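You operate a simulated robot arm through the tools that you are given. There is no shell and no other tool.

You run a simulated robot arm. Do the job below in one go: nothing can be reset, and whatever is moved stays where it is left.

## Task
Dock the grey breaker and test it on MEDIUM.
Fine: dock it before you switch on; one press of the orange key; leave it docked with the tester on.

The check looks at the end state, three seconds after you hand in, the way a careful person would. Anything else that was tipped, shoved, dropped, spilled or broken makes it a failure.

## Robot
A 6-joint arm with a two-finger parallel gripper, fixed in place. Base frame: the origin is at the foot of the arm, x ahead of it, y to its left, z up; the work surface is at about z = 85. Readings come in cm, degrees, newtons and seconds.
Its first joint turns from -166.0 to 166.0 degrees. Payload 3.91 kg.
The TCP is the grasp point between the finger pads, 3 cm short of the fingertips. In the tool frame z runs along the fingers and y along their closing line. Largest opening 11 cm; finger width 2, thickness 1; the body of the gripper, 4.8 by 11.2 cm, starts 5.5 cm behind the TCP.
Orientation is that of the tool frame in the base frame, as a unit quaternion [w, x, y, z]. With the fingers straight down and closing along the base's y, the tool's x points along the base's -x, its y along +y and its z along -z.

## Interface
- The arm moves only by the tool arm_command. Its argument "plan" is a list that holds one entry, the list of rows, each a list of 7 numbers: the shift along the tool's x, y, z in mm, then the turn, a rotation vector about the tool's x, y, z in degrees, then the gripper command, from -1 (fully open) to 1 (shut), values between in proportion. In form: [[[tx, ty, tz, rx, ry, rz, gripper], ...]]. A call has 1 to 20 rows; each row is the pose to reach, as a shift and turn from the pose commanded when the call began, along the tool's axes at that moment. Rows are played at 5 a second. More than 5 cm and 8.6 degrees between two rows, or a gripper value outside its range, and nothing of the call is played. A pose out of reach is approached as far as the arm can. The call stops where the force on the tool passes 90 N (or 10 N more than at its start, if that is more) or the arm is blocked; 0.2 s more then pass. Each finger travels about 10.8 cm/s and halts on what it meets, pressing with about 30 N; the grip force reading is that of the motor and also rises with nothing between the fingers. The clock runs only during rows and for 0.2 s after the last one: add rows that repeat a pose to give the fingers time. The reply holds the time, the measured pose of the TCP, the force on the tool along the base axes, the opening and the grip force, in the units named above and with some noise, with the torque about the TCP (base axes, N m) and any sound that the robot's microphone picked up.
- Cameras (640 x 400 px; columns grow to the right, rows downward): "scene" is fixed at [38.44, -51.01, 145.54]; the picture's right is [0.87, -0.49, 0.00], its down [-0.22, -0.39, -0.89] and it looks along [0.44, 0.78, -0.45] (base axes); focal length 366 px, centre (320, 200). "wrist" rides on the gripper at [7.2, 1.7, -10.3] in the tool frame; the picture's right is [-0.23, 0.97, 0.00], its down [-0.76, -0.18, -0.62] and it looks along [-0.61, -0.14, 0.78] (tool axes); focal length 222 px, centre (320, 200). There is no depth. A picture from a camera that has moved, and an enlarged one, comes with that camera's place and axes in the base frame and with its lens. The place of the scene camera against the robot may be out by one fixed shift of up to 2.5 cm in any direction.
- capture(camera): a new picture of that camera. It takes no simulated time.
- inspect(camera, box): a new picture of the part [left, top, right, bottom] of that camera's present view, enlarged. It takes no simulated time.
- hand_in(): hands the job in; it is judged then, once.

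Nothing tells you positions but the pictures and the camera data. Unless the task says otherwise, let go and move clear before handing in.

The tools are called after "Request:" as name(argument=value, ...) on one line, values as JSON. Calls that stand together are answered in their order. arm_command: Moves the arm, as the interface text tells. Its arguments: {"type":"object","properties":{"plan":{"type":"array","items":{"type":"array","items":{"type":"array","items":{"type":"number"}}}}},"required":["plan"]} The other tools are called the same way: capture (camera) takes a picture; inspect (camera, box) takes an enlarged picture of a part of a camera's view; hand_in () hands the job in.

At the start:

```text
t: 0.0
tcp_pos: [62.5, 31.78, 119.76]
tool_rot: [0.0, 0.0, 1.0, -0.001]
force: [0.5, 0.0, 0.0]
wrist_torque: [-0.01, 0.01, 0.0]
finger_gap: 10.99
grip_force: 0.0
```

scene: 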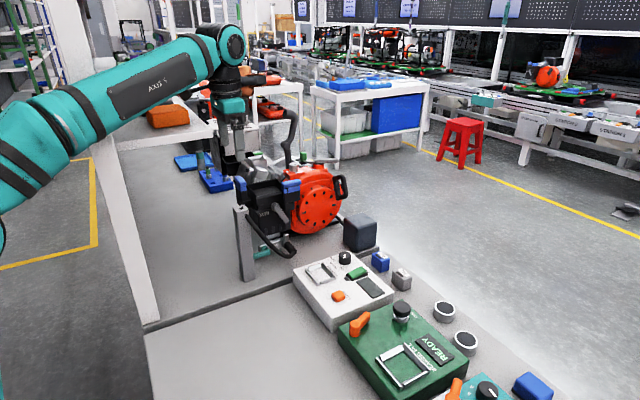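
wrist: 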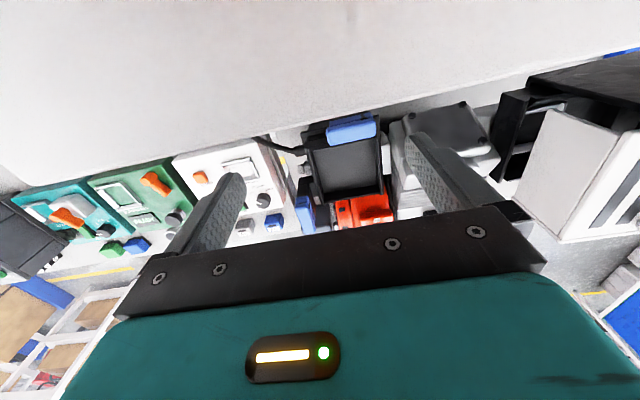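

I see a bench with several testers (a white one, a green one, a teal one) and loose blocks near them. I'll enlarge the views first to identify the parts.

Request:
inspect(camera="scene", box=[280, 230, 440, 330])

Request:
inspect(camera="scene", box=[400, 300, 560, 400])

Request:
inspect(camera="wrist", box=[0, 120, 320, 320])

Request:
inspect(camera="scene", box=[320, 300, 480, 400])

```text
4.00 times, centred on (360, 280) of scene
camera zoom: at [38.44, -51.01, 145.54], right [0.87, -0.49, 0.0], down [-0.22, -0.39, -0.89], along [0.44, 0.78, -0.45], focal length 1466 px, centre (160, -120)
```

zoom: 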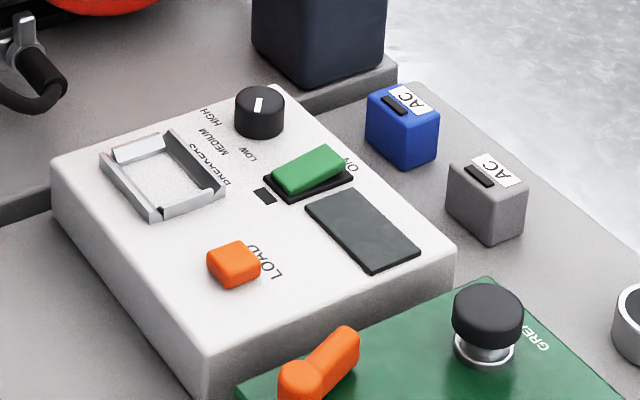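

```text
4.00 times, centred on (480, 350) of scene
camera zoom: at [38.44, -51.01, 145.54], right [0.87, -0.49, 0.0], down [-0.22, -0.39, -0.89], along [0.44, 0.78, -0.45], focal length 1466 px, centre (-320, -400)
```

zoom: 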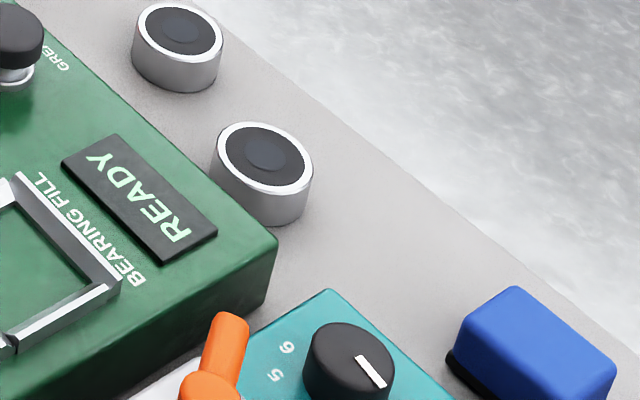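

```text
2.00 times, centred on (160, 220) of wrist
camera zoom: at [55.16, 33.35, 129.87], right [0.23, 0.97, 0.0], down [0.76, -0.18, 0.62], along [0.61, -0.14, -0.78], focal length 444 px, centre (640, 160)
```

zoom: 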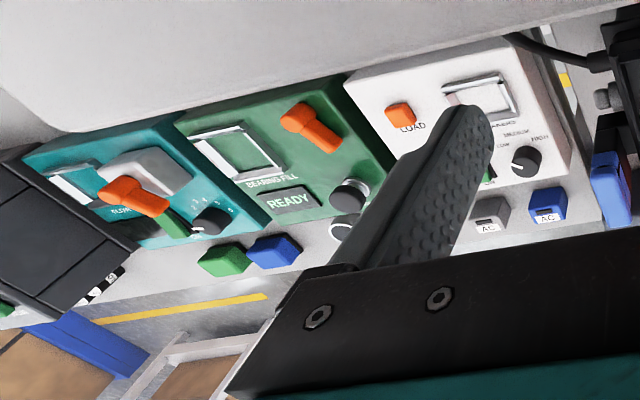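

```text
4.00 times, centred on (400, 350) of scene
camera zoom: at [38.44, -51.01, 145.54], right [0.87, -0.49, 0.0], down [-0.22, -0.39, -0.89], along [0.44, 0.78, -0.45], focal length 1466 px, centre (0, -400)
```

zoom: 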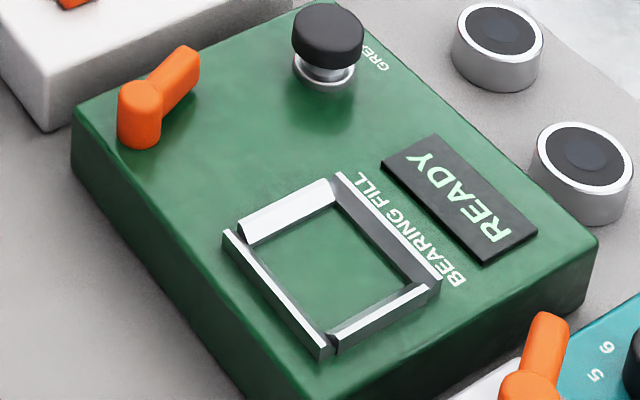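

The white tester carries a "BREAKERS" dock, a LOW/MEDIUM/HIGH knob, a green ON rocker, and an orange LOAD key. The grey and blue breakers sit just behind it, so I'll zoom in closer on these details.

Request:
inspect(camera="scene", box=[300, 245, 350, 290])

Request:
inspect(camera="scene", box=[330, 245, 380, 285])

Request:
inspect(camera="scene", box=[365, 245, 420, 295])

Request:
inspect(camera="wrist", box=[160, 130, 310, 250])

```text
8.89 times, centred on (325, 268) of scene
camera zoom: at [38.44, -51.01, 145.54], right [0.87, -0.49, 0.0], down [-0.22, -0.39, -0.89], along [0.44, 0.78, -0.45], focal length 3258 px, centre (276, -400)
```

zoom: 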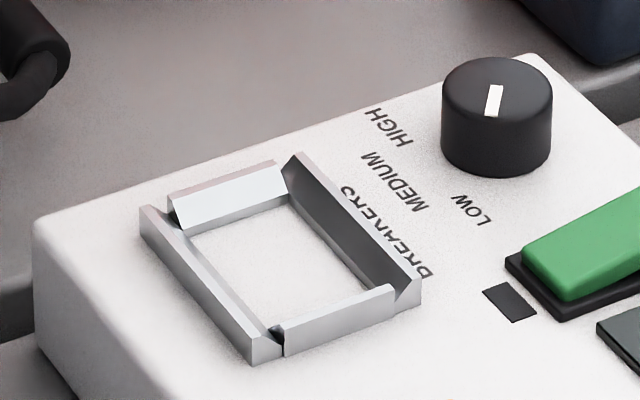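

```text
10.00 times, centred on (355, 265) of scene
camera zoom: at [38.44, -51.01, 145.54], right [0.87, -0.49, 0.0], down [-0.22, -0.39, -0.89], along [0.44, 0.78, -0.45], focal length 3665 px, centre (-30, -450)
```

zoom: 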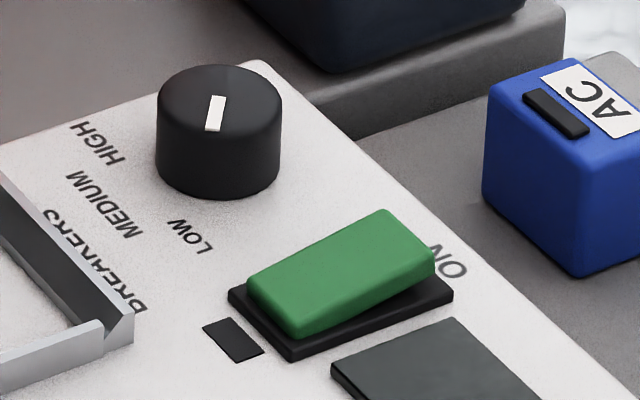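

```text
8.00 times, centred on (392, 270) of scene
camera zoom: at [38.44, -51.01, 145.54], right [0.87, -0.49, 0.0], down [-0.22, -0.39, -0.89], along [0.44, 0.78, -0.45], focal length 2932 px, centre (-260, -360)
```

zoom: 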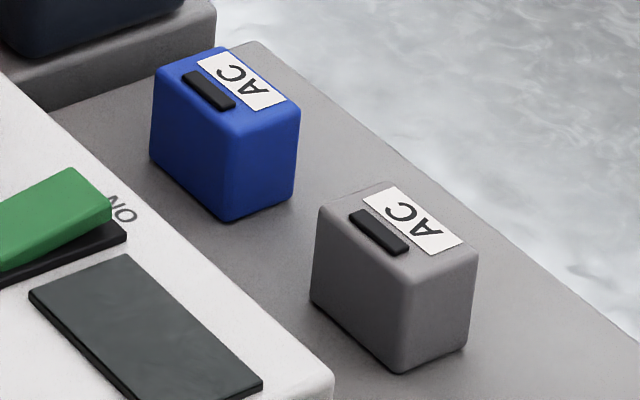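

```text
3.33 times, centred on (235, 190) of wrist
camera zoom: at [55.16, 33.35, 129.87], right [0.23, 0.97, 0.0], down [0.76, -0.18, 0.62], along [0.61, -0.14, -0.78], focal length 740 px, centre (603, 233)
```

zoom: 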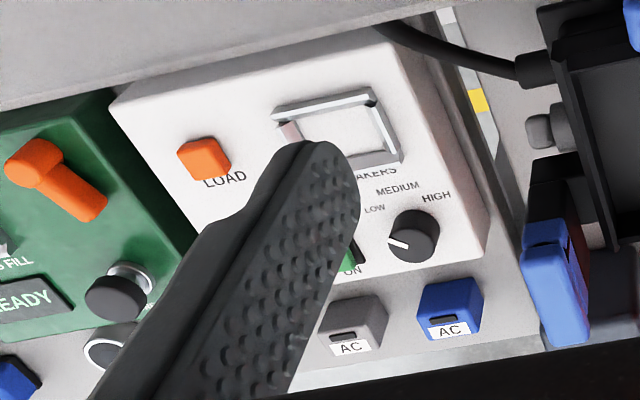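

The knob marker points at LOW, the rocker's ON end is up (so it is off), and the dock is a small square frame. I'll move the arm at height to sit above the white tester for a close look.

Request:
arm_command(plan=[[[-15, -40, 5, 0, 0, 0, -1], [-30, -80, 15, 0, 0, 0, -1], [-45, -120, 25, 0, 0, 0, -1], [-60, -160, 35, 0, 0, 0, -1], [-75, -200, 45, 0, 0, 0, -1], [-85, -230, 55, 0, 0, 0, -1], [-85, -230, 55, 0, 0, 0, -1]]])

Request:
capture(camera="wrist")

Request:
capture(camera="scene")

```text
t: 1.6
tcp_pos: [70.66, 8.84, 113.98]
tool_rot: [0.0, 0.0, 1.0, 0.0]
force: [0.4, 0.3, 0.5]
wrist_torque: [0.03, -0.01, 0.0]
finger_gap: 11.01
grip_force: 0.0
```

```text
taken
camera wrist: at [63.37, 10.37, 124.18], right [0.23, 0.97, 0.0], down [0.76, -0.18, 0.62], along [0.61, -0.14, -0.78], focal length 222 px, centre (320, 200)
```

wrist: 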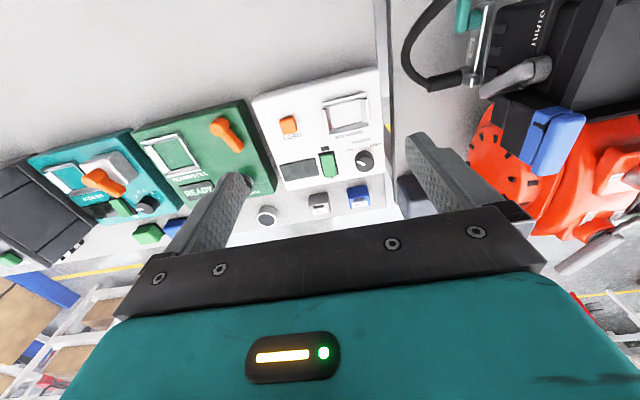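

```text
taken
```

scene: 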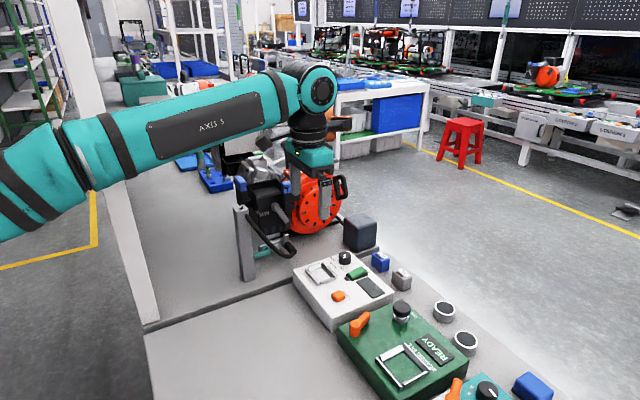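

I now have a clear view of the white tester. I'll enlarge it to measure the dock, breaker, knob, rocker and key.

Request:
inspect(camera="wrist", box=[245, 60, 405, 160])

Request:
inspect(camera="wrist", box=[265, 130, 409, 220])

```text
4.00 times, centred on (325, 110) of wrist
camera zoom: at [63.37, 10.37, 124.18], right [0.23, 0.97, 0.0], down [0.76, -0.18, 0.62], along [0.61, -0.14, -0.78], focal length 888 px, centre (300, 560)
```

zoom: 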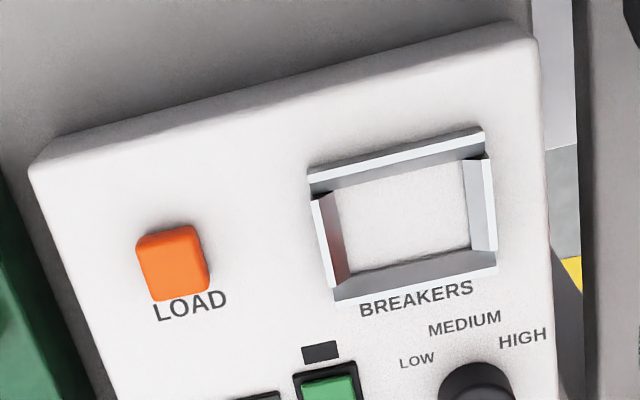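

```text
4.44 times, centred on (337, 175) of wrist
camera zoom: at [63.37, 10.37, 124.18], right [0.23, 0.97, 0.0], down [0.76, -0.18, 0.62], along [0.61, -0.14, -0.78], focal length 987 px, centre (244, 311)
```

zoom: 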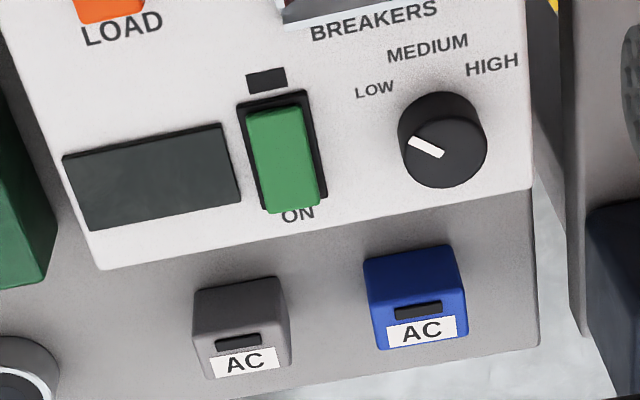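

The tester is aligned with the base axes. Estimates so far: its top is at z≈89.5, the dock centre at about (75, 11.6), the grey breaker at about (93.8, 3.3), the knob at about (82.9, 13.5) and the LOAD key at about (74.3, 2.8). I'll move closer to the grey breaker to refine these.

Request:
arm_command(plan=[[[-40, -20, 20, 0, 0, 0, -1], [-80, -40, 40, 0, 0, 0, -1], [-120, -54, 70, 0, 0, 0, -1], [-130, -54, 90, 0, 0, 0, -1], [-130, -54, 90, 0, 0, 0, -1], [-130, -54, 90, 0, 0, 0, -1]]])

Request:
capture(camera="wrist")

Request:
inspect(camera="wrist", box=[272, 110, 400, 190])

Request:
inspect(camera="wrist", box=[240, 20, 400, 120])

```text
refused: row 3 steps farther than a row can; nothing moved
```

```text
taken
camera wrist: at [63.37, 10.37, 124.18], right [0.23, 0.97, 0.0], down [0.76, -0.18, 0.62], along [0.61, -0.14, -0.78], focal length 222 px, centre (320, 200)
```

wrist: 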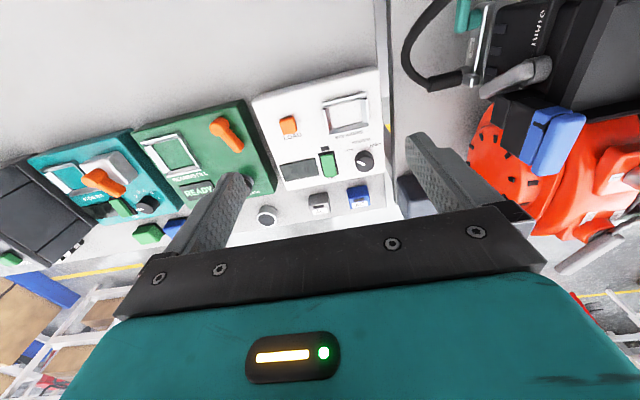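

```text
5.00 times, centred on (336, 150) of wrist
camera zoom: at [63.37, 10.37, 124.18], right [0.23, 0.97, 0.0], down [0.76, -0.18, 0.62], along [0.61, -0.14, -0.78], focal length 1111 px, centre (240, 450)
```

zoom: 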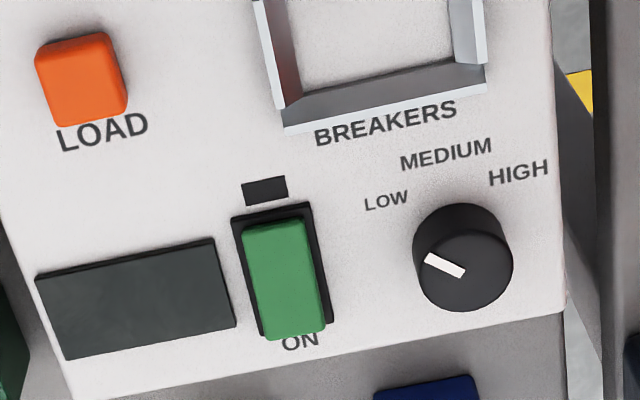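

```text
4.00 times, centred on (320, 70) of wrist
camera zoom: at [63.37, 10.37, 124.18], right [0.23, 0.97, 0.0], down [0.76, -0.18, 0.62], along [0.61, -0.14, -0.78], focal length 888 px, centre (320, 720)
```

zoom: 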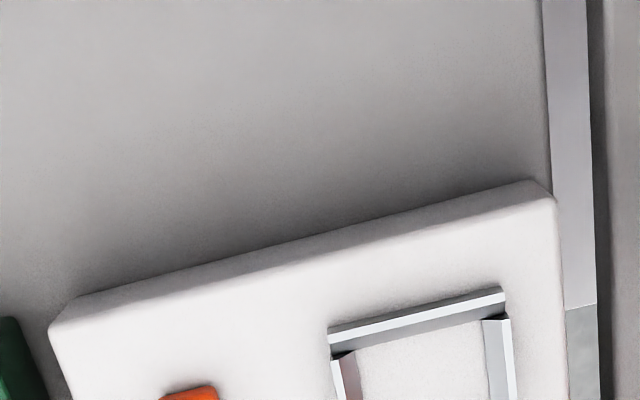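

One row stepped too far, so nothing moved. I'll repeat the same approach toward the grey breaker in smaller steps.

Request:
arm_command(plan=[[[-30, -13, 20, 0, 0, 0, -1], [-60, -26, 40, 0, 0, 0, -1], [-90, -40, 60, 0, 0, 0, -1], [-110, -48, 75, 0, 0, 0, -1], [-130, -54, 90, 0, 0, 0, -1], [-130, -54, 90, 0, 0, 0, -1], [-130, -54, 90, 0, 0, 0, -1], [-130, -54, 90, 0, 0, 0, -1]]])

Request:
capture(camera="wrist")

Request:
inspect(camera="wrist", box=[272, 130, 400, 210])

Request:
inspect(camera="wrist", box=[240, 50, 400, 150])

```text
t: 3.4
tcp_pos: [83.7, 3.26, 105.15]
tool_rot: [0.001, -0.001, 1.0, -0.001]
force: [-1.6, 0.5, 0.2]
wrist_torque: [0.0, 0.02, -0.01]
finger_gap: 10.99
grip_force: 0.0
```

```text
taken
camera wrist: at [76.44, 4.91, 115.28], right [0.23, 0.97, 0.0], down [0.76, -0.18, 0.62], along [0.61, -0.14, -0.78], focal length 222 px, centre (320, 200)
```

wrist: 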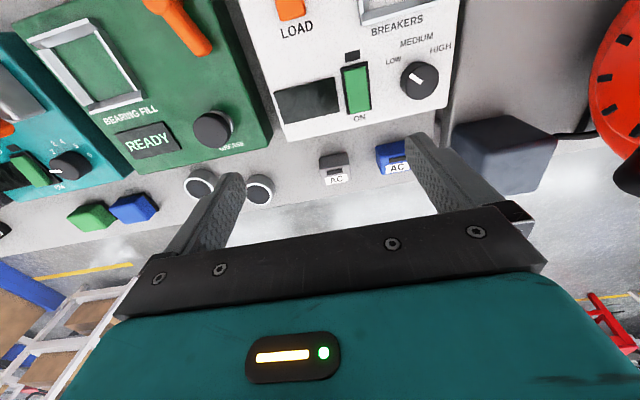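

```text
5.00 times, centred on (336, 170) of wrist
camera zoom: at [76.44, 4.91, 115.28], right [0.23, 0.97, 0.0], down [0.76, -0.18, 0.62], along [0.61, -0.14, -0.78], focal length 1111 px, centre (240, 350)
```

zoom: 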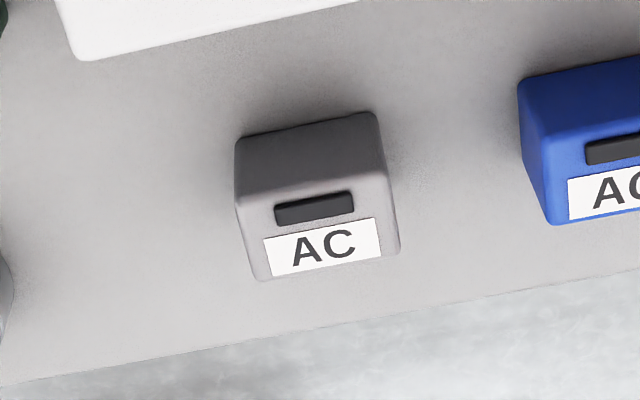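

```text
4.00 times, centred on (320, 100) of wrist
camera zoom: at [76.44, 4.91, 115.28], right [0.23, 0.97, 0.0], down [0.76, -0.18, 0.62], along [0.61, -0.14, -0.78], focal length 888 px, centre (320, 600)
```

zoom: 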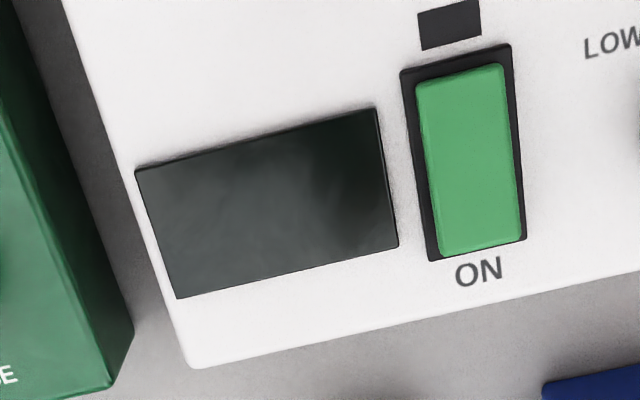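

The grey breaker comes out at x≈92.1–94.6, y≈1.1–5.4, about 4 cm tall, in the same orientation as the tester's text. Next I'll go closer to the dock to measure it before picking anything up.

Request:
arm_command(plan=[[[30, 16, 8, 0, 0, 0, -1], [60, 32, 16, 0, 0, 0, -1], [90, 50, 24, 0, 0, 0, -1], [120, 66, 32, 0, 0, 0, -1], [150, 82, 40, 0, 0, 0, -1], [150, 82, 40, 0, 0, 0, -1], [150, 82, 40, 0, 0, 0, -1]]])

Request:
capture(camera="wrist")

Request:
inspect(camera="wrist", box=[250, 120, 410, 220])

```text
t: 5.0
tcp_pos: [68.89, 11.32, 101.3]
tool_rot: [-0.001, 0.0, 1.0, 0.0]
force: [-0.8, -0.7, -0.4]
wrist_torque: [-0.03, -0.04, 0.01]
finger_gap: 10.98
grip_force: 0.0
```

```text
taken
camera wrist: at [61.59, 12.92, 111.53], right [0.23, 0.97, 0.0], down [0.76, -0.18, 0.62], along [0.61, -0.14, -0.78], focal length 222 px, centre (320, 200)
```

wrist: 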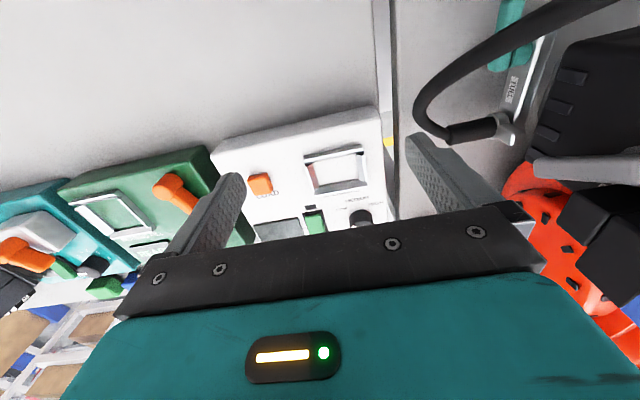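

```text
4.00 times, centred on (330, 170) of wrist
camera zoom: at [61.59, 12.92, 111.53], right [0.23, 0.97, 0.0], down [0.76, -0.18, 0.62], along [0.61, -0.14, -0.78], focal length 888 px, centre (280, 320)
```

zoom: 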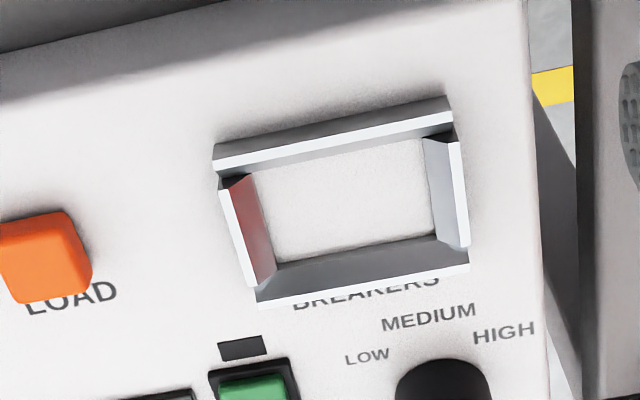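

The dock is centred near (74.9, 11.65), with a floor of about 3.5 × 4.9 cm and rails up to z≈90.6. Now I'll move above the grey breaker with the fingers part-open for a close check before gripping.

Request:
arm_command(plan=[[[-20, -7, -25, 0, 0, 0, -0.3], [-60, -20, -30, 0, 0, 0, -0.3], [-100, -34, -30, 0, 0, 0, -0.3], [-140, -48, -30, 0, 0, 0, -0.3], [-180, -62, -30, 0, 0, 0, -0.3], [-220, -75, -20, 0, 0, 0, -0.3], [-246, -82, 0, 0, 0, 0, -0.3], [-246, -82, 30, 0, 0, 0, -0.3], [-246, -82, 33, 0, 0, 0, -0.3], [-246, -82, 33, 0, 0, 0, -0.3]]])

Request:
capture(camera="wrist")

Request:
inspect(camera="wrist", box=[240, 70, 400, 170])

Request:
capture(camera="scene")

```text
t: 7.2
tcp_pos: [93.35, 3.18, 97.55]
tool_rot: [0.0, -0.001, 1.0, 0.0]
force: [-0.2, 0.4, -0.9]
wrist_torque: [0.01, 0.02, -0.05]
finger_gap: 7.16
grip_force: 0.1
```

```text
taken
camera wrist: at [86.1, 4.8, 107.74], right [0.23, 0.97, 0.0], down [0.76, -0.18, 0.62], along [0.61, -0.14, -0.78], focal length 222 px, centre (320, 200)
```

wrist: 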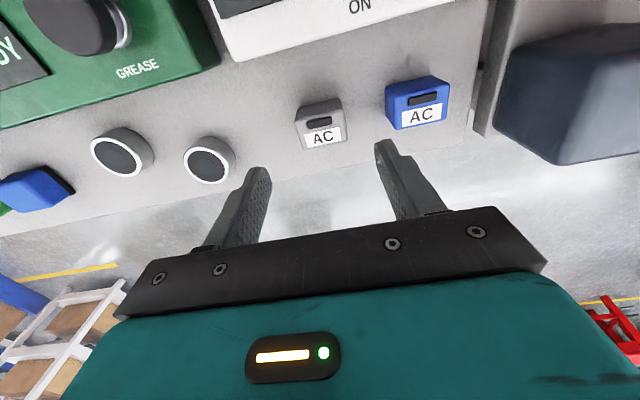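

```text
4.00 times, centred on (320, 120) of wrist
camera zoom: at [86.1, 4.8, 107.74], right [0.23, 0.97, 0.0], down [0.76, -0.18, 0.62], along [0.61, -0.14, -0.78], focal length 888 px, centre (320, 520)
```

zoom: 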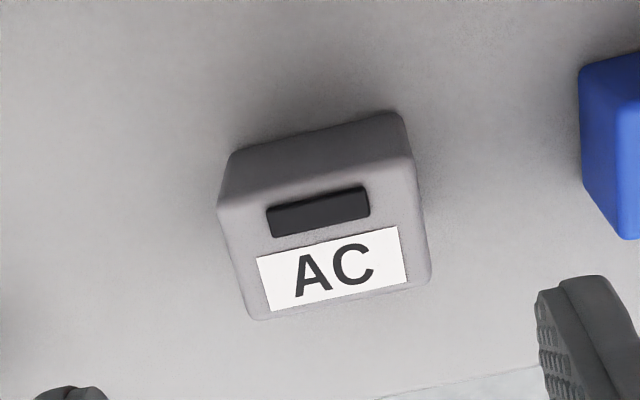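

```text
taken
```

scene: 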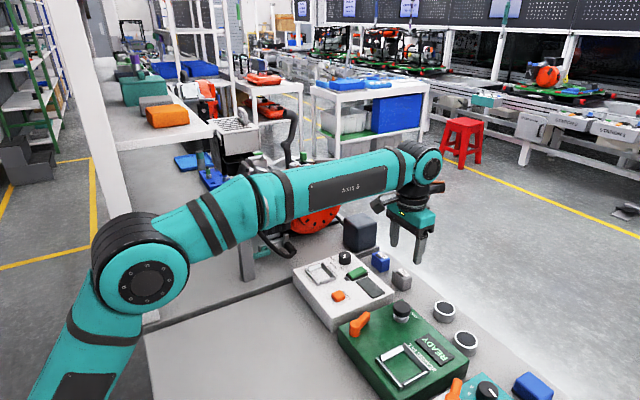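

The open gripper is above the grey breaker, whose centre I put at about (93.5, 3.2), and both neighbours are clear of the fingers. I'll lower until the fingertips are at z≈86.5, so they will stay above the dock rails later, and then check.

Request:
arm_command(plan=[[[-1, 0, 20, 0, 0, 0, -0.3], [-1, 0, 40, 0, 0, 0, -0.3], [-1, 0, 55, 0, 0, 0, -0.3], [-1, 0, 68, 0, 0, 0, -0.3], [-1, 0, 76, 0, 0, 0, -0.3], [-1, 0, 80, 0, 0, 0, -0.3], [-1, 0, 80, 0, 0, 0, -0.3]]])

Request:
capture(camera="wrist")

Request:
inspect(camera="scene", box=[350, 220, 450, 300])

```text
t: 8.8
tcp_pos: [93.53, 3.29, 89.67]
tool_rot: [0.0, 0.0, 1.0, 0.0]
force: [0.3, -0.1, -0.2]
wrist_torque: [0.0, -0.01, -0.02]
finger_gap: 7.16
grip_force: 0.0
```

```text
taken
camera wrist: at [86.24, 4.95, 99.98], right [0.23, 0.97, 0.0], down [0.76, -0.18, 0.62], along [0.61, -0.14, -0.78], focal length 222 px, centre (320, 200)
```

wrist: 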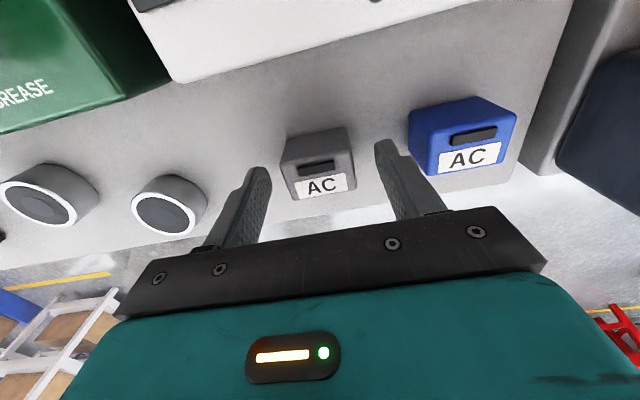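

```text
5.00 times, centred on (400, 260) of scene
camera zoom: at [38.44, -51.01, 145.54], right [0.87, -0.49, 0.0], down [-0.22, -0.39, -0.89], along [0.44, 0.78, -0.45], focal length 1832 px, centre (-80, -100)
```

zoom: 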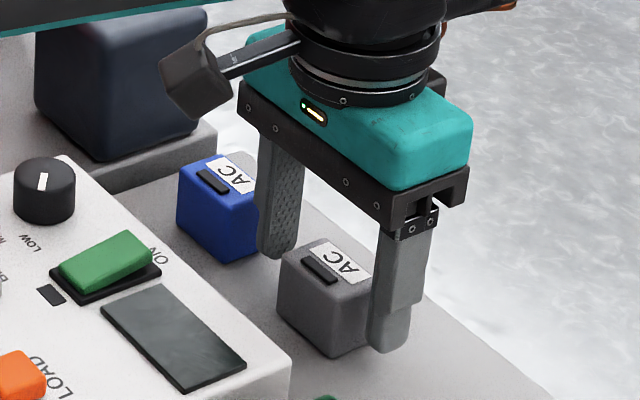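

The fingers straddle the grey breaker cleanly and nothing else is touched. Closing the grip now.

Request:
arm_command(plan=[[[0, 0, 0, 0, 0, 0, 0.2], [0, 0, 0, 0, 0, 0, 0.4], [0, 0, 0, 0, 0, 0, 1], [0, 0, 0, 0, 0, 0, 1], [0, 0, 0, 0, 0, 0, 1]]])

Request:
inspect(camera="scene", box=[350, 220, 450, 300])

Request:
capture(camera="wrist")

```text
t: 10.0
tcp_pos: [93.4, 3.31, 89.68]
tool_rot: [0.0, 0.0, 1.0, 0.0]
force: [0.1, 0.2, 0.1]
wrist_torque: [-0.01, 0.02, 0.02]
finger_gap: 4.33
grip_force: 30.4
```

```text
5.00 times, centred on (400, 260) of scene
camera zoom: at [38.44, -51.01, 145.54], right [0.87, -0.49, 0.0], down [-0.22, -0.39, -0.89], along [0.44, 0.78, -0.45], focal length 1832 px, centre (-80, -100)
```

zoom: 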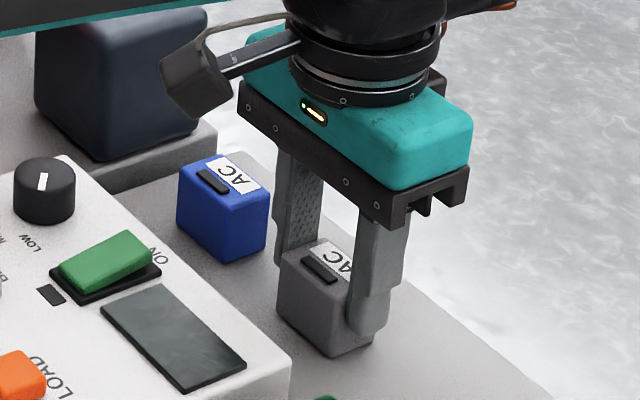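

```text
taken
camera wrist: at [86.24, 4.95, 99.99], right [0.23, 0.97, 0.0], down [0.76, -0.18, 0.62], along [0.61, -0.14, -0.78], focal length 222 px, centre (320, 200)
```

wrist: 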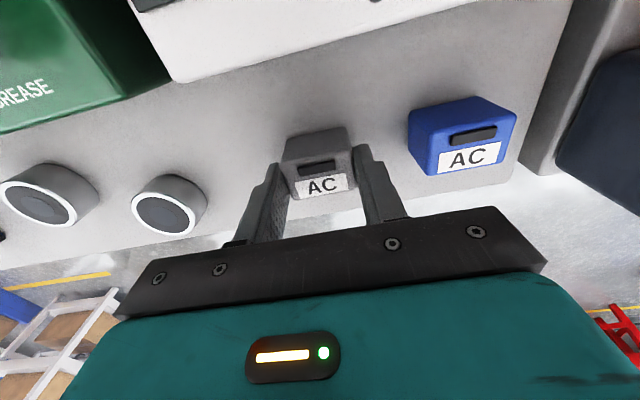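

I have the breaker, with the gap reading 4.33 cm and a grip force of 30 N. I'll lift it straight up, then carry it high over the tester toward the dock.

Request:
arm_command(plan=[[[0, 0, -10, 0, 0, 0, 1], [0, 0, -30, 0, 0, 0, 1], [0, 0, -60, 0, 0, 0, 1], [0, 0, -90, 0, 0, 0, 1], [0, 0, -110, 0, 0, 0, 1], [0, 0, -110, 0, 0, 0, 1]]])

Request:
capture(camera="wrist")

Request:
inspect(camera="scene", box=[320, 180, 480, 280])

```text
t: 11.4
tcp_pos: [93.81, 3.27, 100.81]
tool_rot: [0.001, -0.001, 1.0, -0.001]
force: [0.4, -0.6, -1.0]
wrist_torque: [0.0, 0.0, -0.07]
finger_gap: 4.3
grip_force: 29.9
```

```text
taken
camera wrist: at [86.38, 4.89, 111.11], right [0.23, 0.97, 0.0], down [0.76, -0.18, 0.62], along [0.61, -0.14, -0.78], focal length 222 px, centre (320, 200)
```

wrist: 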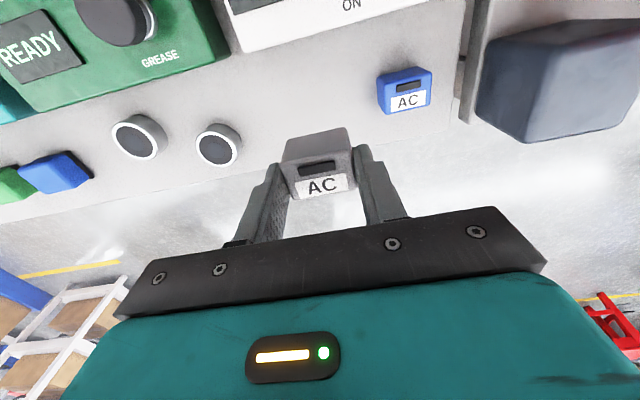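

```text
4.00 times, centred on (400, 230) of scene
camera zoom: at [38.44, -51.01, 145.54], right [0.87, -0.49, 0.0], down [-0.22, -0.39, -0.89], along [0.44, 0.78, -0.45], focal length 1466 px, centre (0, 80)
```

zoom: 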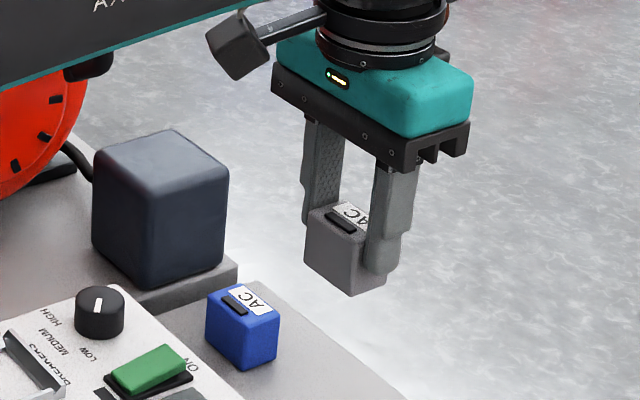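

The breaker is lifted and hanging level, with the blue one undisturbed. Carrying it over to above the dock now.

Request:
arm_command(plan=[[[15, 7, 0, 0, 0, 0, 1], [45, 21, 0, 0, 0, 0, 1], [75, 35, 0, 0, 0, 0, 1], [105, 48, 0, 0, 0, 0, 1], [135, 62, 0, 0, 0, 0, 1], [165, 76, 0, 0, 0, 0, 1], [182, 83, 0, 0, 0, 0, 1], [187, 85, 0, 0, 0, 0, 1], [187, 85, 0, 0, 0, 0, 1], [187, 85, 0, 0, 0, 0, 1]]])

Request:
capture(camera="wrist")

Request:
inspect(camera="scene", box=[270, 190, 430, 290])

Request:
inspect(camera="wrist", box=[240, 90, 400, 190])

```text
t: 13.6
tcp_pos: [75.02, 11.79, 100.78]
tool_rot: [0.0, 0.0, 1.0, -0.001]
force: [-0.9, -0.6, -0.4]
wrist_torque: [0.01, 0.02, 0.0]
finger_gap: 4.32
grip_force: 30.1
```

```text
taken
camera wrist: at [67.76, 13.52, 110.96], right [0.23, 0.97, 0.0], down [0.76, -0.18, 0.62], along [0.61, -0.14, -0.78], focal length 222 px, centre (320, 200)
```

wrist: 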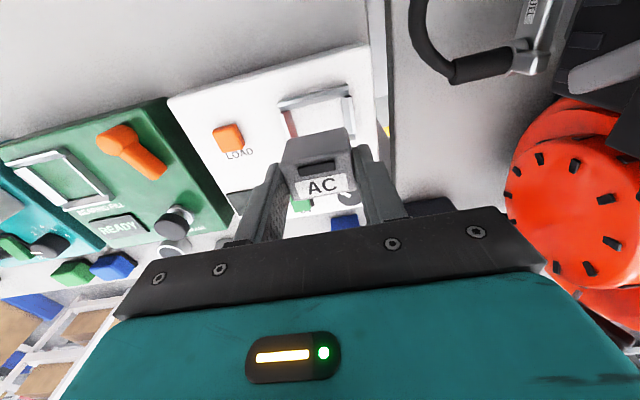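

```text
4.00 times, centred on (350, 240) of scene
camera zoom: at [38.44, -51.01, 145.54], right [0.87, -0.49, 0.0], down [-0.22, -0.39, -0.89], along [0.44, 0.78, -0.45], focal length 1466 px, centre (200, 40)
```

zoom: 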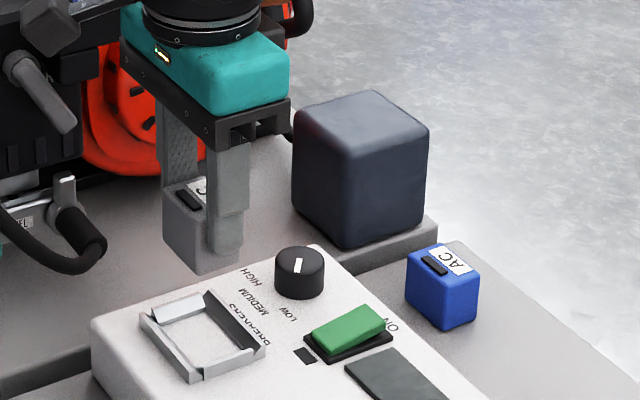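

```text
4.00 times, centred on (320, 140) of wrist
camera zoom: at [67.76, 13.52, 110.96], right [0.23, 0.97, 0.0], down [0.76, -0.18, 0.62], along [0.61, -0.14, -0.78], focal length 888 px, centre (320, 440)
```

zoom: 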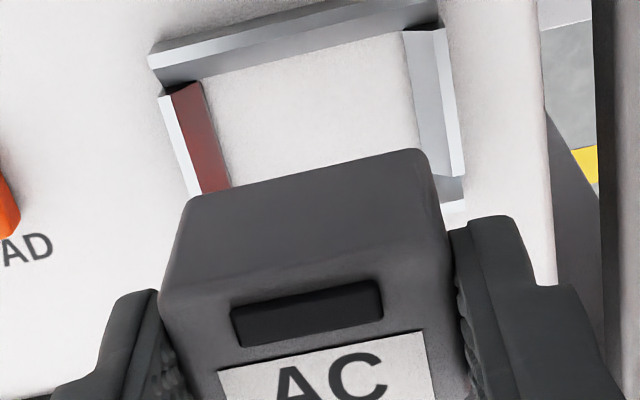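

The breaker is above the dock and about 2 mm off in y and 1 mm in x. I'll correct that and lower to just above the rails, then check again.

Request:
arm_command(plan=[[[1, -2.2, 0, 0, 0, 0, 1], [1, -2.2, 15, 0, 0, 0, 1], [1, -2.2, 30, 0, 0, 0, 1], [1, -2.2, 40, 0, 0, 0, 1], [1, -2.2, 44, 0, 0, 0, 1], [1, -2.2, 44, 0, 0, 0, 1], [1, -2.2, 44, 0, 0, 0, 1]]])

Request:
capture(camera="wrist")

Request:
inspect(camera="scene", box=[290, 230, 370, 290])

Request:
inspect(camera="wrist", box=[240, 90, 400, 190])

```text
t: 15.2
tcp_pos: [75.08, 11.62, 96.4]
tool_rot: [0.0, 0.0, 1.0, 0.0]
force: [-0.2, -0.6, -1.1]
wrist_torque: [0.0, 0.02, -0.01]
finger_gap: 4.28
grip_force: 30.4
```

```text
taken
camera wrist: at [67.62, 13.26, 106.58], right [0.23, 0.97, 0.0], down [0.76, -0.18, 0.62], along [0.61, -0.14, -0.78], focal length 222 px, centre (320, 200)
```

wrist: 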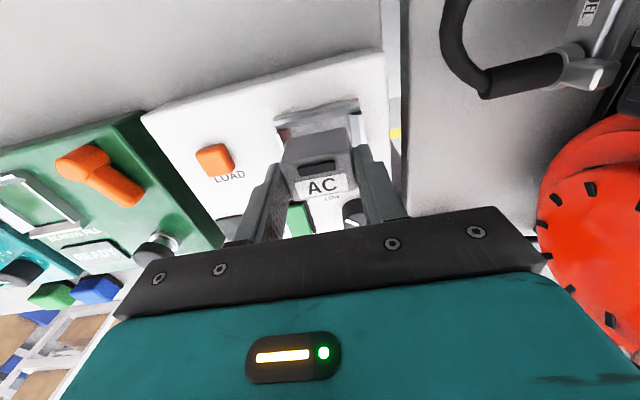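

```text
6.67 times, centred on (330, 260) of scene
camera zoom: at [38.44, -51.01, 145.54], right [0.87, -0.49, 0.0], down [-0.22, -0.39, -0.89], along [0.44, 0.78, -0.45], focal length 2443 px, centre (253, -200)
```

zoom: 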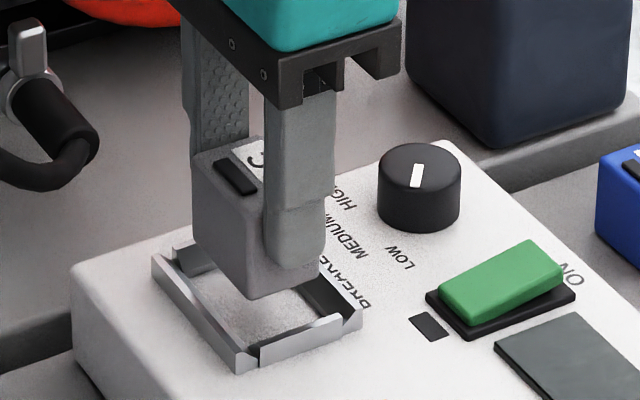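

```text
4.00 times, centred on (320, 140) of wrist
camera zoom: at [67.62, 13.26, 106.58], right [0.23, 0.97, 0.0], down [0.76, -0.18, 0.62], along [0.61, -0.14, -0.78], focal length 888 px, centre (320, 440)
```

zoom: 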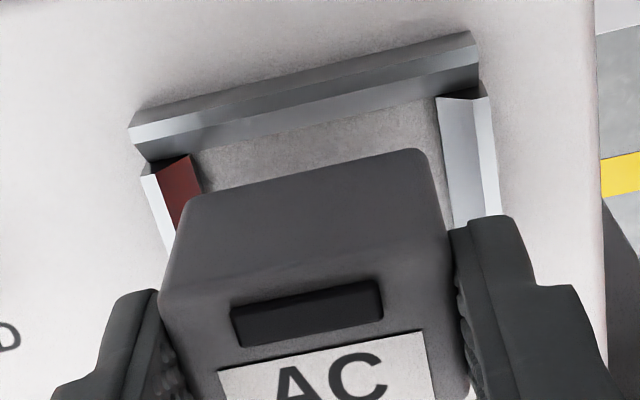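

The breaker is lined up inside the rails, with about 2 mm of clearance on each side. I'll lower it slowly into the dock and watch the force.

Request:
arm_command(plan=[[[0, 0.5, 4, 0, 0, 0, 1], [0, 0.5, 8, 0, 0, 0, 1], [0, 0.5, 12, 0, 0, 0, 1], [0, 0.5, 15, 0, 0, 0, 1], [0, 0.5, 17, 0, 0, 0, 1], [0, 0.5, 17, 0, 0, 0, 1]]])

Request:
inspect(camera="scene", box=[290, 230, 370, 290])

Request:
inspect(camera="wrist", box=[240, 90, 400, 190])

```text
t: 16.6
tcp_pos: [74.79, 11.64, 94.85]
tool_rot: [0.0, 0.0, 1.0, 0.0]
force: [0.5, 0.4, 0.4]
wrist_torque: [0.02, -0.03, 0.02]
finger_gap: 4.3
grip_force: 30.3
```

```text
6.67 times, centred on (330, 260) of scene
camera zoom: at [38.44, -51.01, 145.54], right [0.87, -0.49, 0.0], down [-0.22, -0.39, -0.89], along [0.44, 0.78, -0.45], focal length 2443 px, centre (253, -200)
```

zoom: 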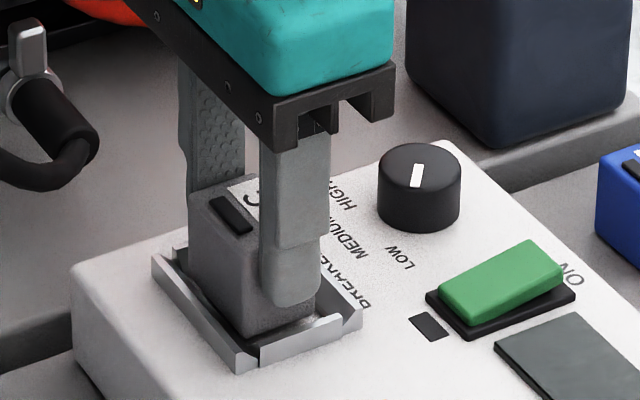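

```text
4.00 times, centred on (320, 140) of wrist
camera zoom: at [67.5, 13.35, 104.91], right [0.23, 0.97, 0.0], down [0.76, -0.18, 0.62], along [0.61, -0.14, -0.78], focal length 888 px, centre (320, 440)
```

zoom: 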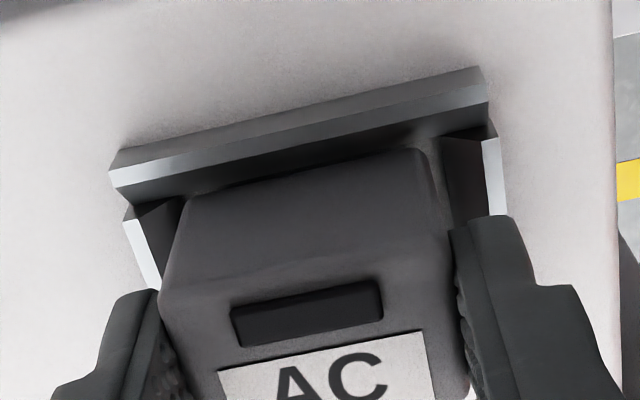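

The breaker has entered between the rails with no contact force. I'll lower the last few millimetres gently.

Request:
arm_command(plan=[[[-1, 0, 1.5, 0, 0, 0, 1], [-1, 0, 3, 0, 0, 0, 1], [-1, 0, 4.5, 0, 0, 0, 1], [-1, 0, 6, 0, 0, 0, 1], [-1, 0, 6, 0, 0, 0, 1]]])

Request:
inspect(camera="scene", box=[290, 230, 370, 290])

Request:
inspect(camera="wrist", box=[240, 90, 400, 190])

```text
t: 17.8
tcp_pos: [74.86, 11.67, 94.24]
tool_rot: [0.001, 0.0, 1.0, 0.001]
force: [-4.1, 1.4, 17.6]
wrist_torque: [0.04, 0.24, 0.01]
finger_gap: 4.3
grip_force: 29.9
```

```text
6.67 times, centred on (330, 260) of scene
camera zoom: at [38.44, -51.01, 145.54], right [0.87, -0.49, 0.0], down [-0.22, -0.39, -0.89], along [0.44, 0.78, -0.45], focal length 2443 px, centre (253, -200)
```

zoom: 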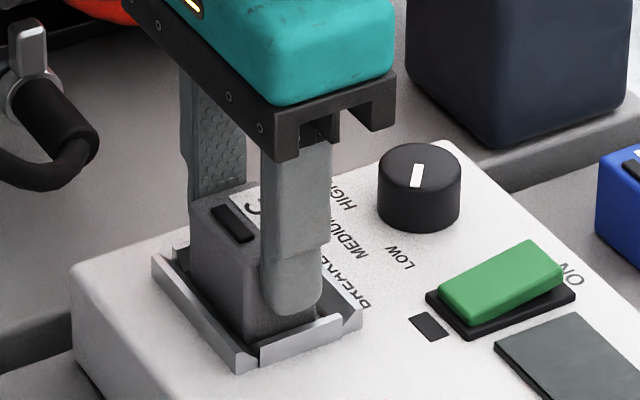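

```text
4.00 times, centred on (320, 140) of wrist
camera zoom: at [67.54, 13.35, 104.51], right [0.23, 0.97, 0.0], down [0.76, -0.18, 0.62], along [0.61, -0.14, -0.78], focal length 888 px, centre (320, 440)
```

zoom: 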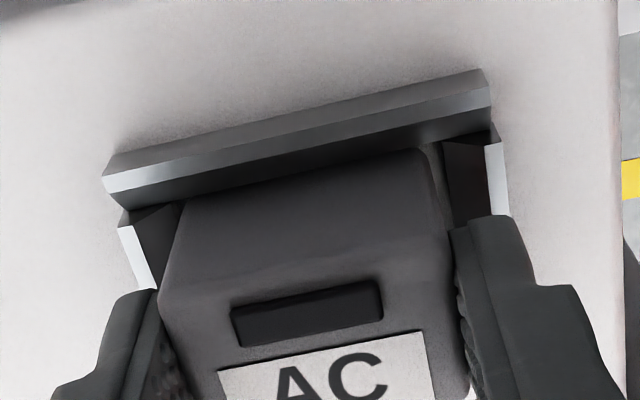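

The contact force of about 18 N is centred under the breaker and the height matches the dock floor, so it is seated. I'll take off the pressure, open the fingers and rise straight up.

Request:
arm_command(plan=[[[0, 0, -1, 0, 0, 0, 1], [0, 0, -1, 0, 0, 0, 0.1], [0, 0, -1, 0, 0, 0, -0.1], [0, 0, -1, 0, 0, 0, -0.1], [0, 0, -10, 0, 0, 0, -0.1], [0, 0, -25, 0, 0, 0, -0.1], [0, 0, -50, 0, 0, 0, -0.1], [0, 0, -80, 0, 0, 0, -0.1], [0, 0, -80, 0, 0, 0, -0.1]]])

Request:
inspect(camera="scene", box=[290, 230, 370, 290])

Request:
inspect(camera="wrist", box=[240, 40, 400, 140])

Request:
capture(camera="wrist")

```text
t: 19.8
tcp_pos: [75.05, 11.47, 102.22]
tool_rot: [0.0, 0.0, 1.0, 0.0]
force: [1.0, -0.6, -0.2]
wrist_torque: [-0.01, 0.01, -0.03]
finger_gap: 6.03
grip_force: 0.1
```

```text
6.67 times, centred on (330, 260) of scene
camera zoom: at [38.44, -51.01, 145.54], right [0.87, -0.49, 0.0], down [-0.22, -0.39, -0.89], along [0.44, 0.78, -0.45], focal length 2443 px, centre (253, -200)
```

zoom: 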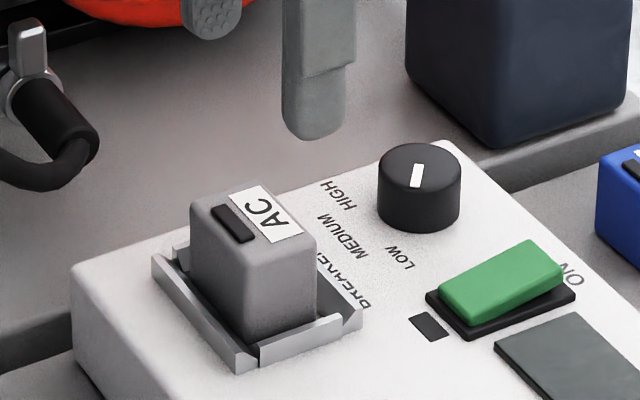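

```text
4.00 times, centred on (320, 90) of wrist
camera zoom: at [67.74, 13.16, 112.42], right [0.23, 0.97, 0.0], down [0.76, -0.18, 0.62], along [0.61, -0.14, -0.78], focal length 888 px, centre (320, 640)
```

zoom: 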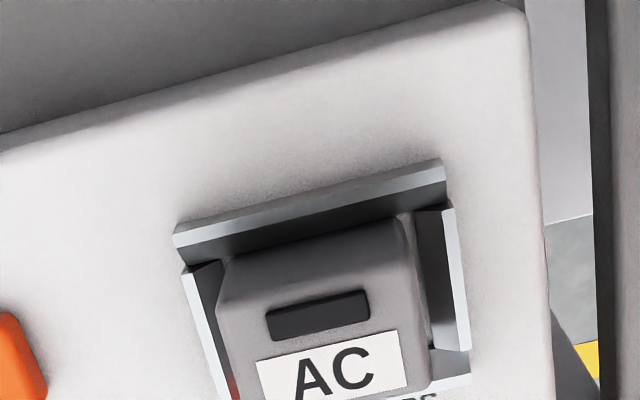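

```text
taken
camera wrist: at [67.74, 13.16, 112.42], right [0.23, 0.97, 0.0], down [0.76, -0.18, 0.62], along [0.61, -0.14, -0.78], focal length 222 px, centre (320, 200)
```

wrist: 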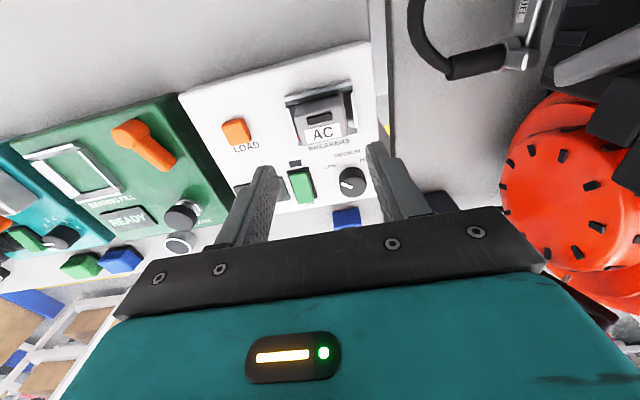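

The grey breaker sits square in the dock. Next is the knob, so I'll zoom in on it to pin down its centre, height and marker.

Request:
inspect(camera="wrist", box=[304, 140, 400, 200])

Request:
arm_command(plan=[[[-20, 5, 0, 0, 0, 0, -0.1], [-50, 18, 10, 0, 0, 0, -0.1], [-78, 20, 20, 0, 0, 0, -0.1], [-78, 20, 20, 0, 0, 0, -0.1], [-78, 20, 20, 0, 0, 0, -0.1]]])

Request:
capture(camera="wrist")

Request:
inspect(camera="wrist", box=[256, 70, 384, 150])

```text
6.67 times, centred on (352, 170) of wrist
camera zoom: at [67.74, 13.16, 112.42], right [0.23, 0.97, 0.0], down [0.76, -0.18, 0.62], along [0.61, -0.14, -0.78], focal length 1481 px, centre (107, 400)
```

zoom: 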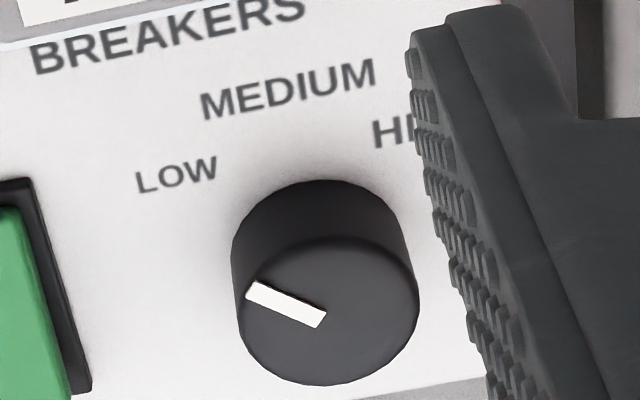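

```text
t: 21.0
tcp_pos: [82.85, 13.78, 100.33]
tool_rot: [-0.001, 0.0, 1.0, 0.0]
force: [-0.8, 0.3, -0.5]
wrist_torque: [0.01, 0.03, 0.0]
finger_gap: 6.07
grip_force: 0.1
```

```text
taken
camera wrist: at [75.44, 15.35, 110.53], right [0.23, 0.97, 0.0], down [0.76, -0.18, 0.62], along [0.61, -0.14, -0.78], focal length 222 px, centre (320, 200)
```

wrist: 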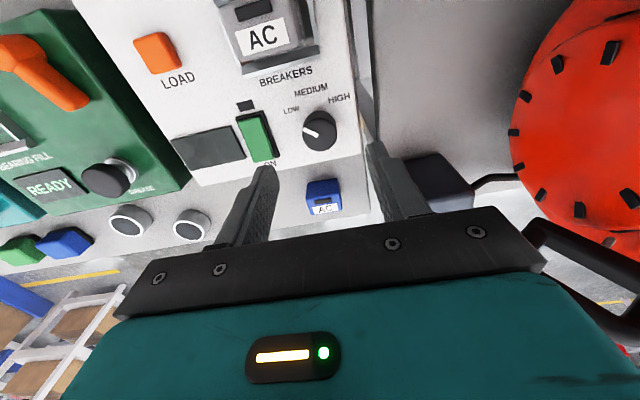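

```text
5.00 times, centred on (320, 110) of wrist
camera zoom: at [75.44, 15.35, 110.53], right [0.23, 0.97, 0.0], down [0.76, -0.18, 0.62], along [0.61, -0.14, -0.78], focal length 1111 px, centre (320, 650)
```

zoom: 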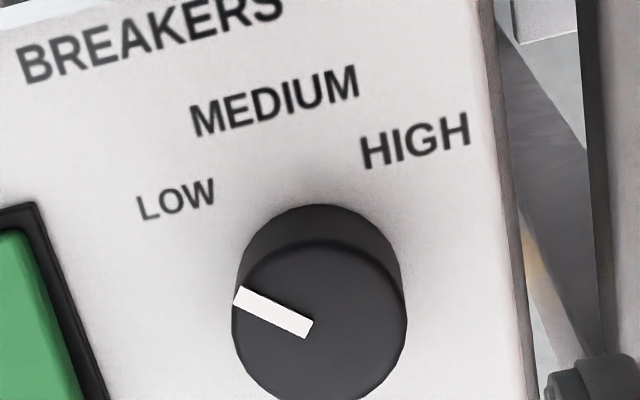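

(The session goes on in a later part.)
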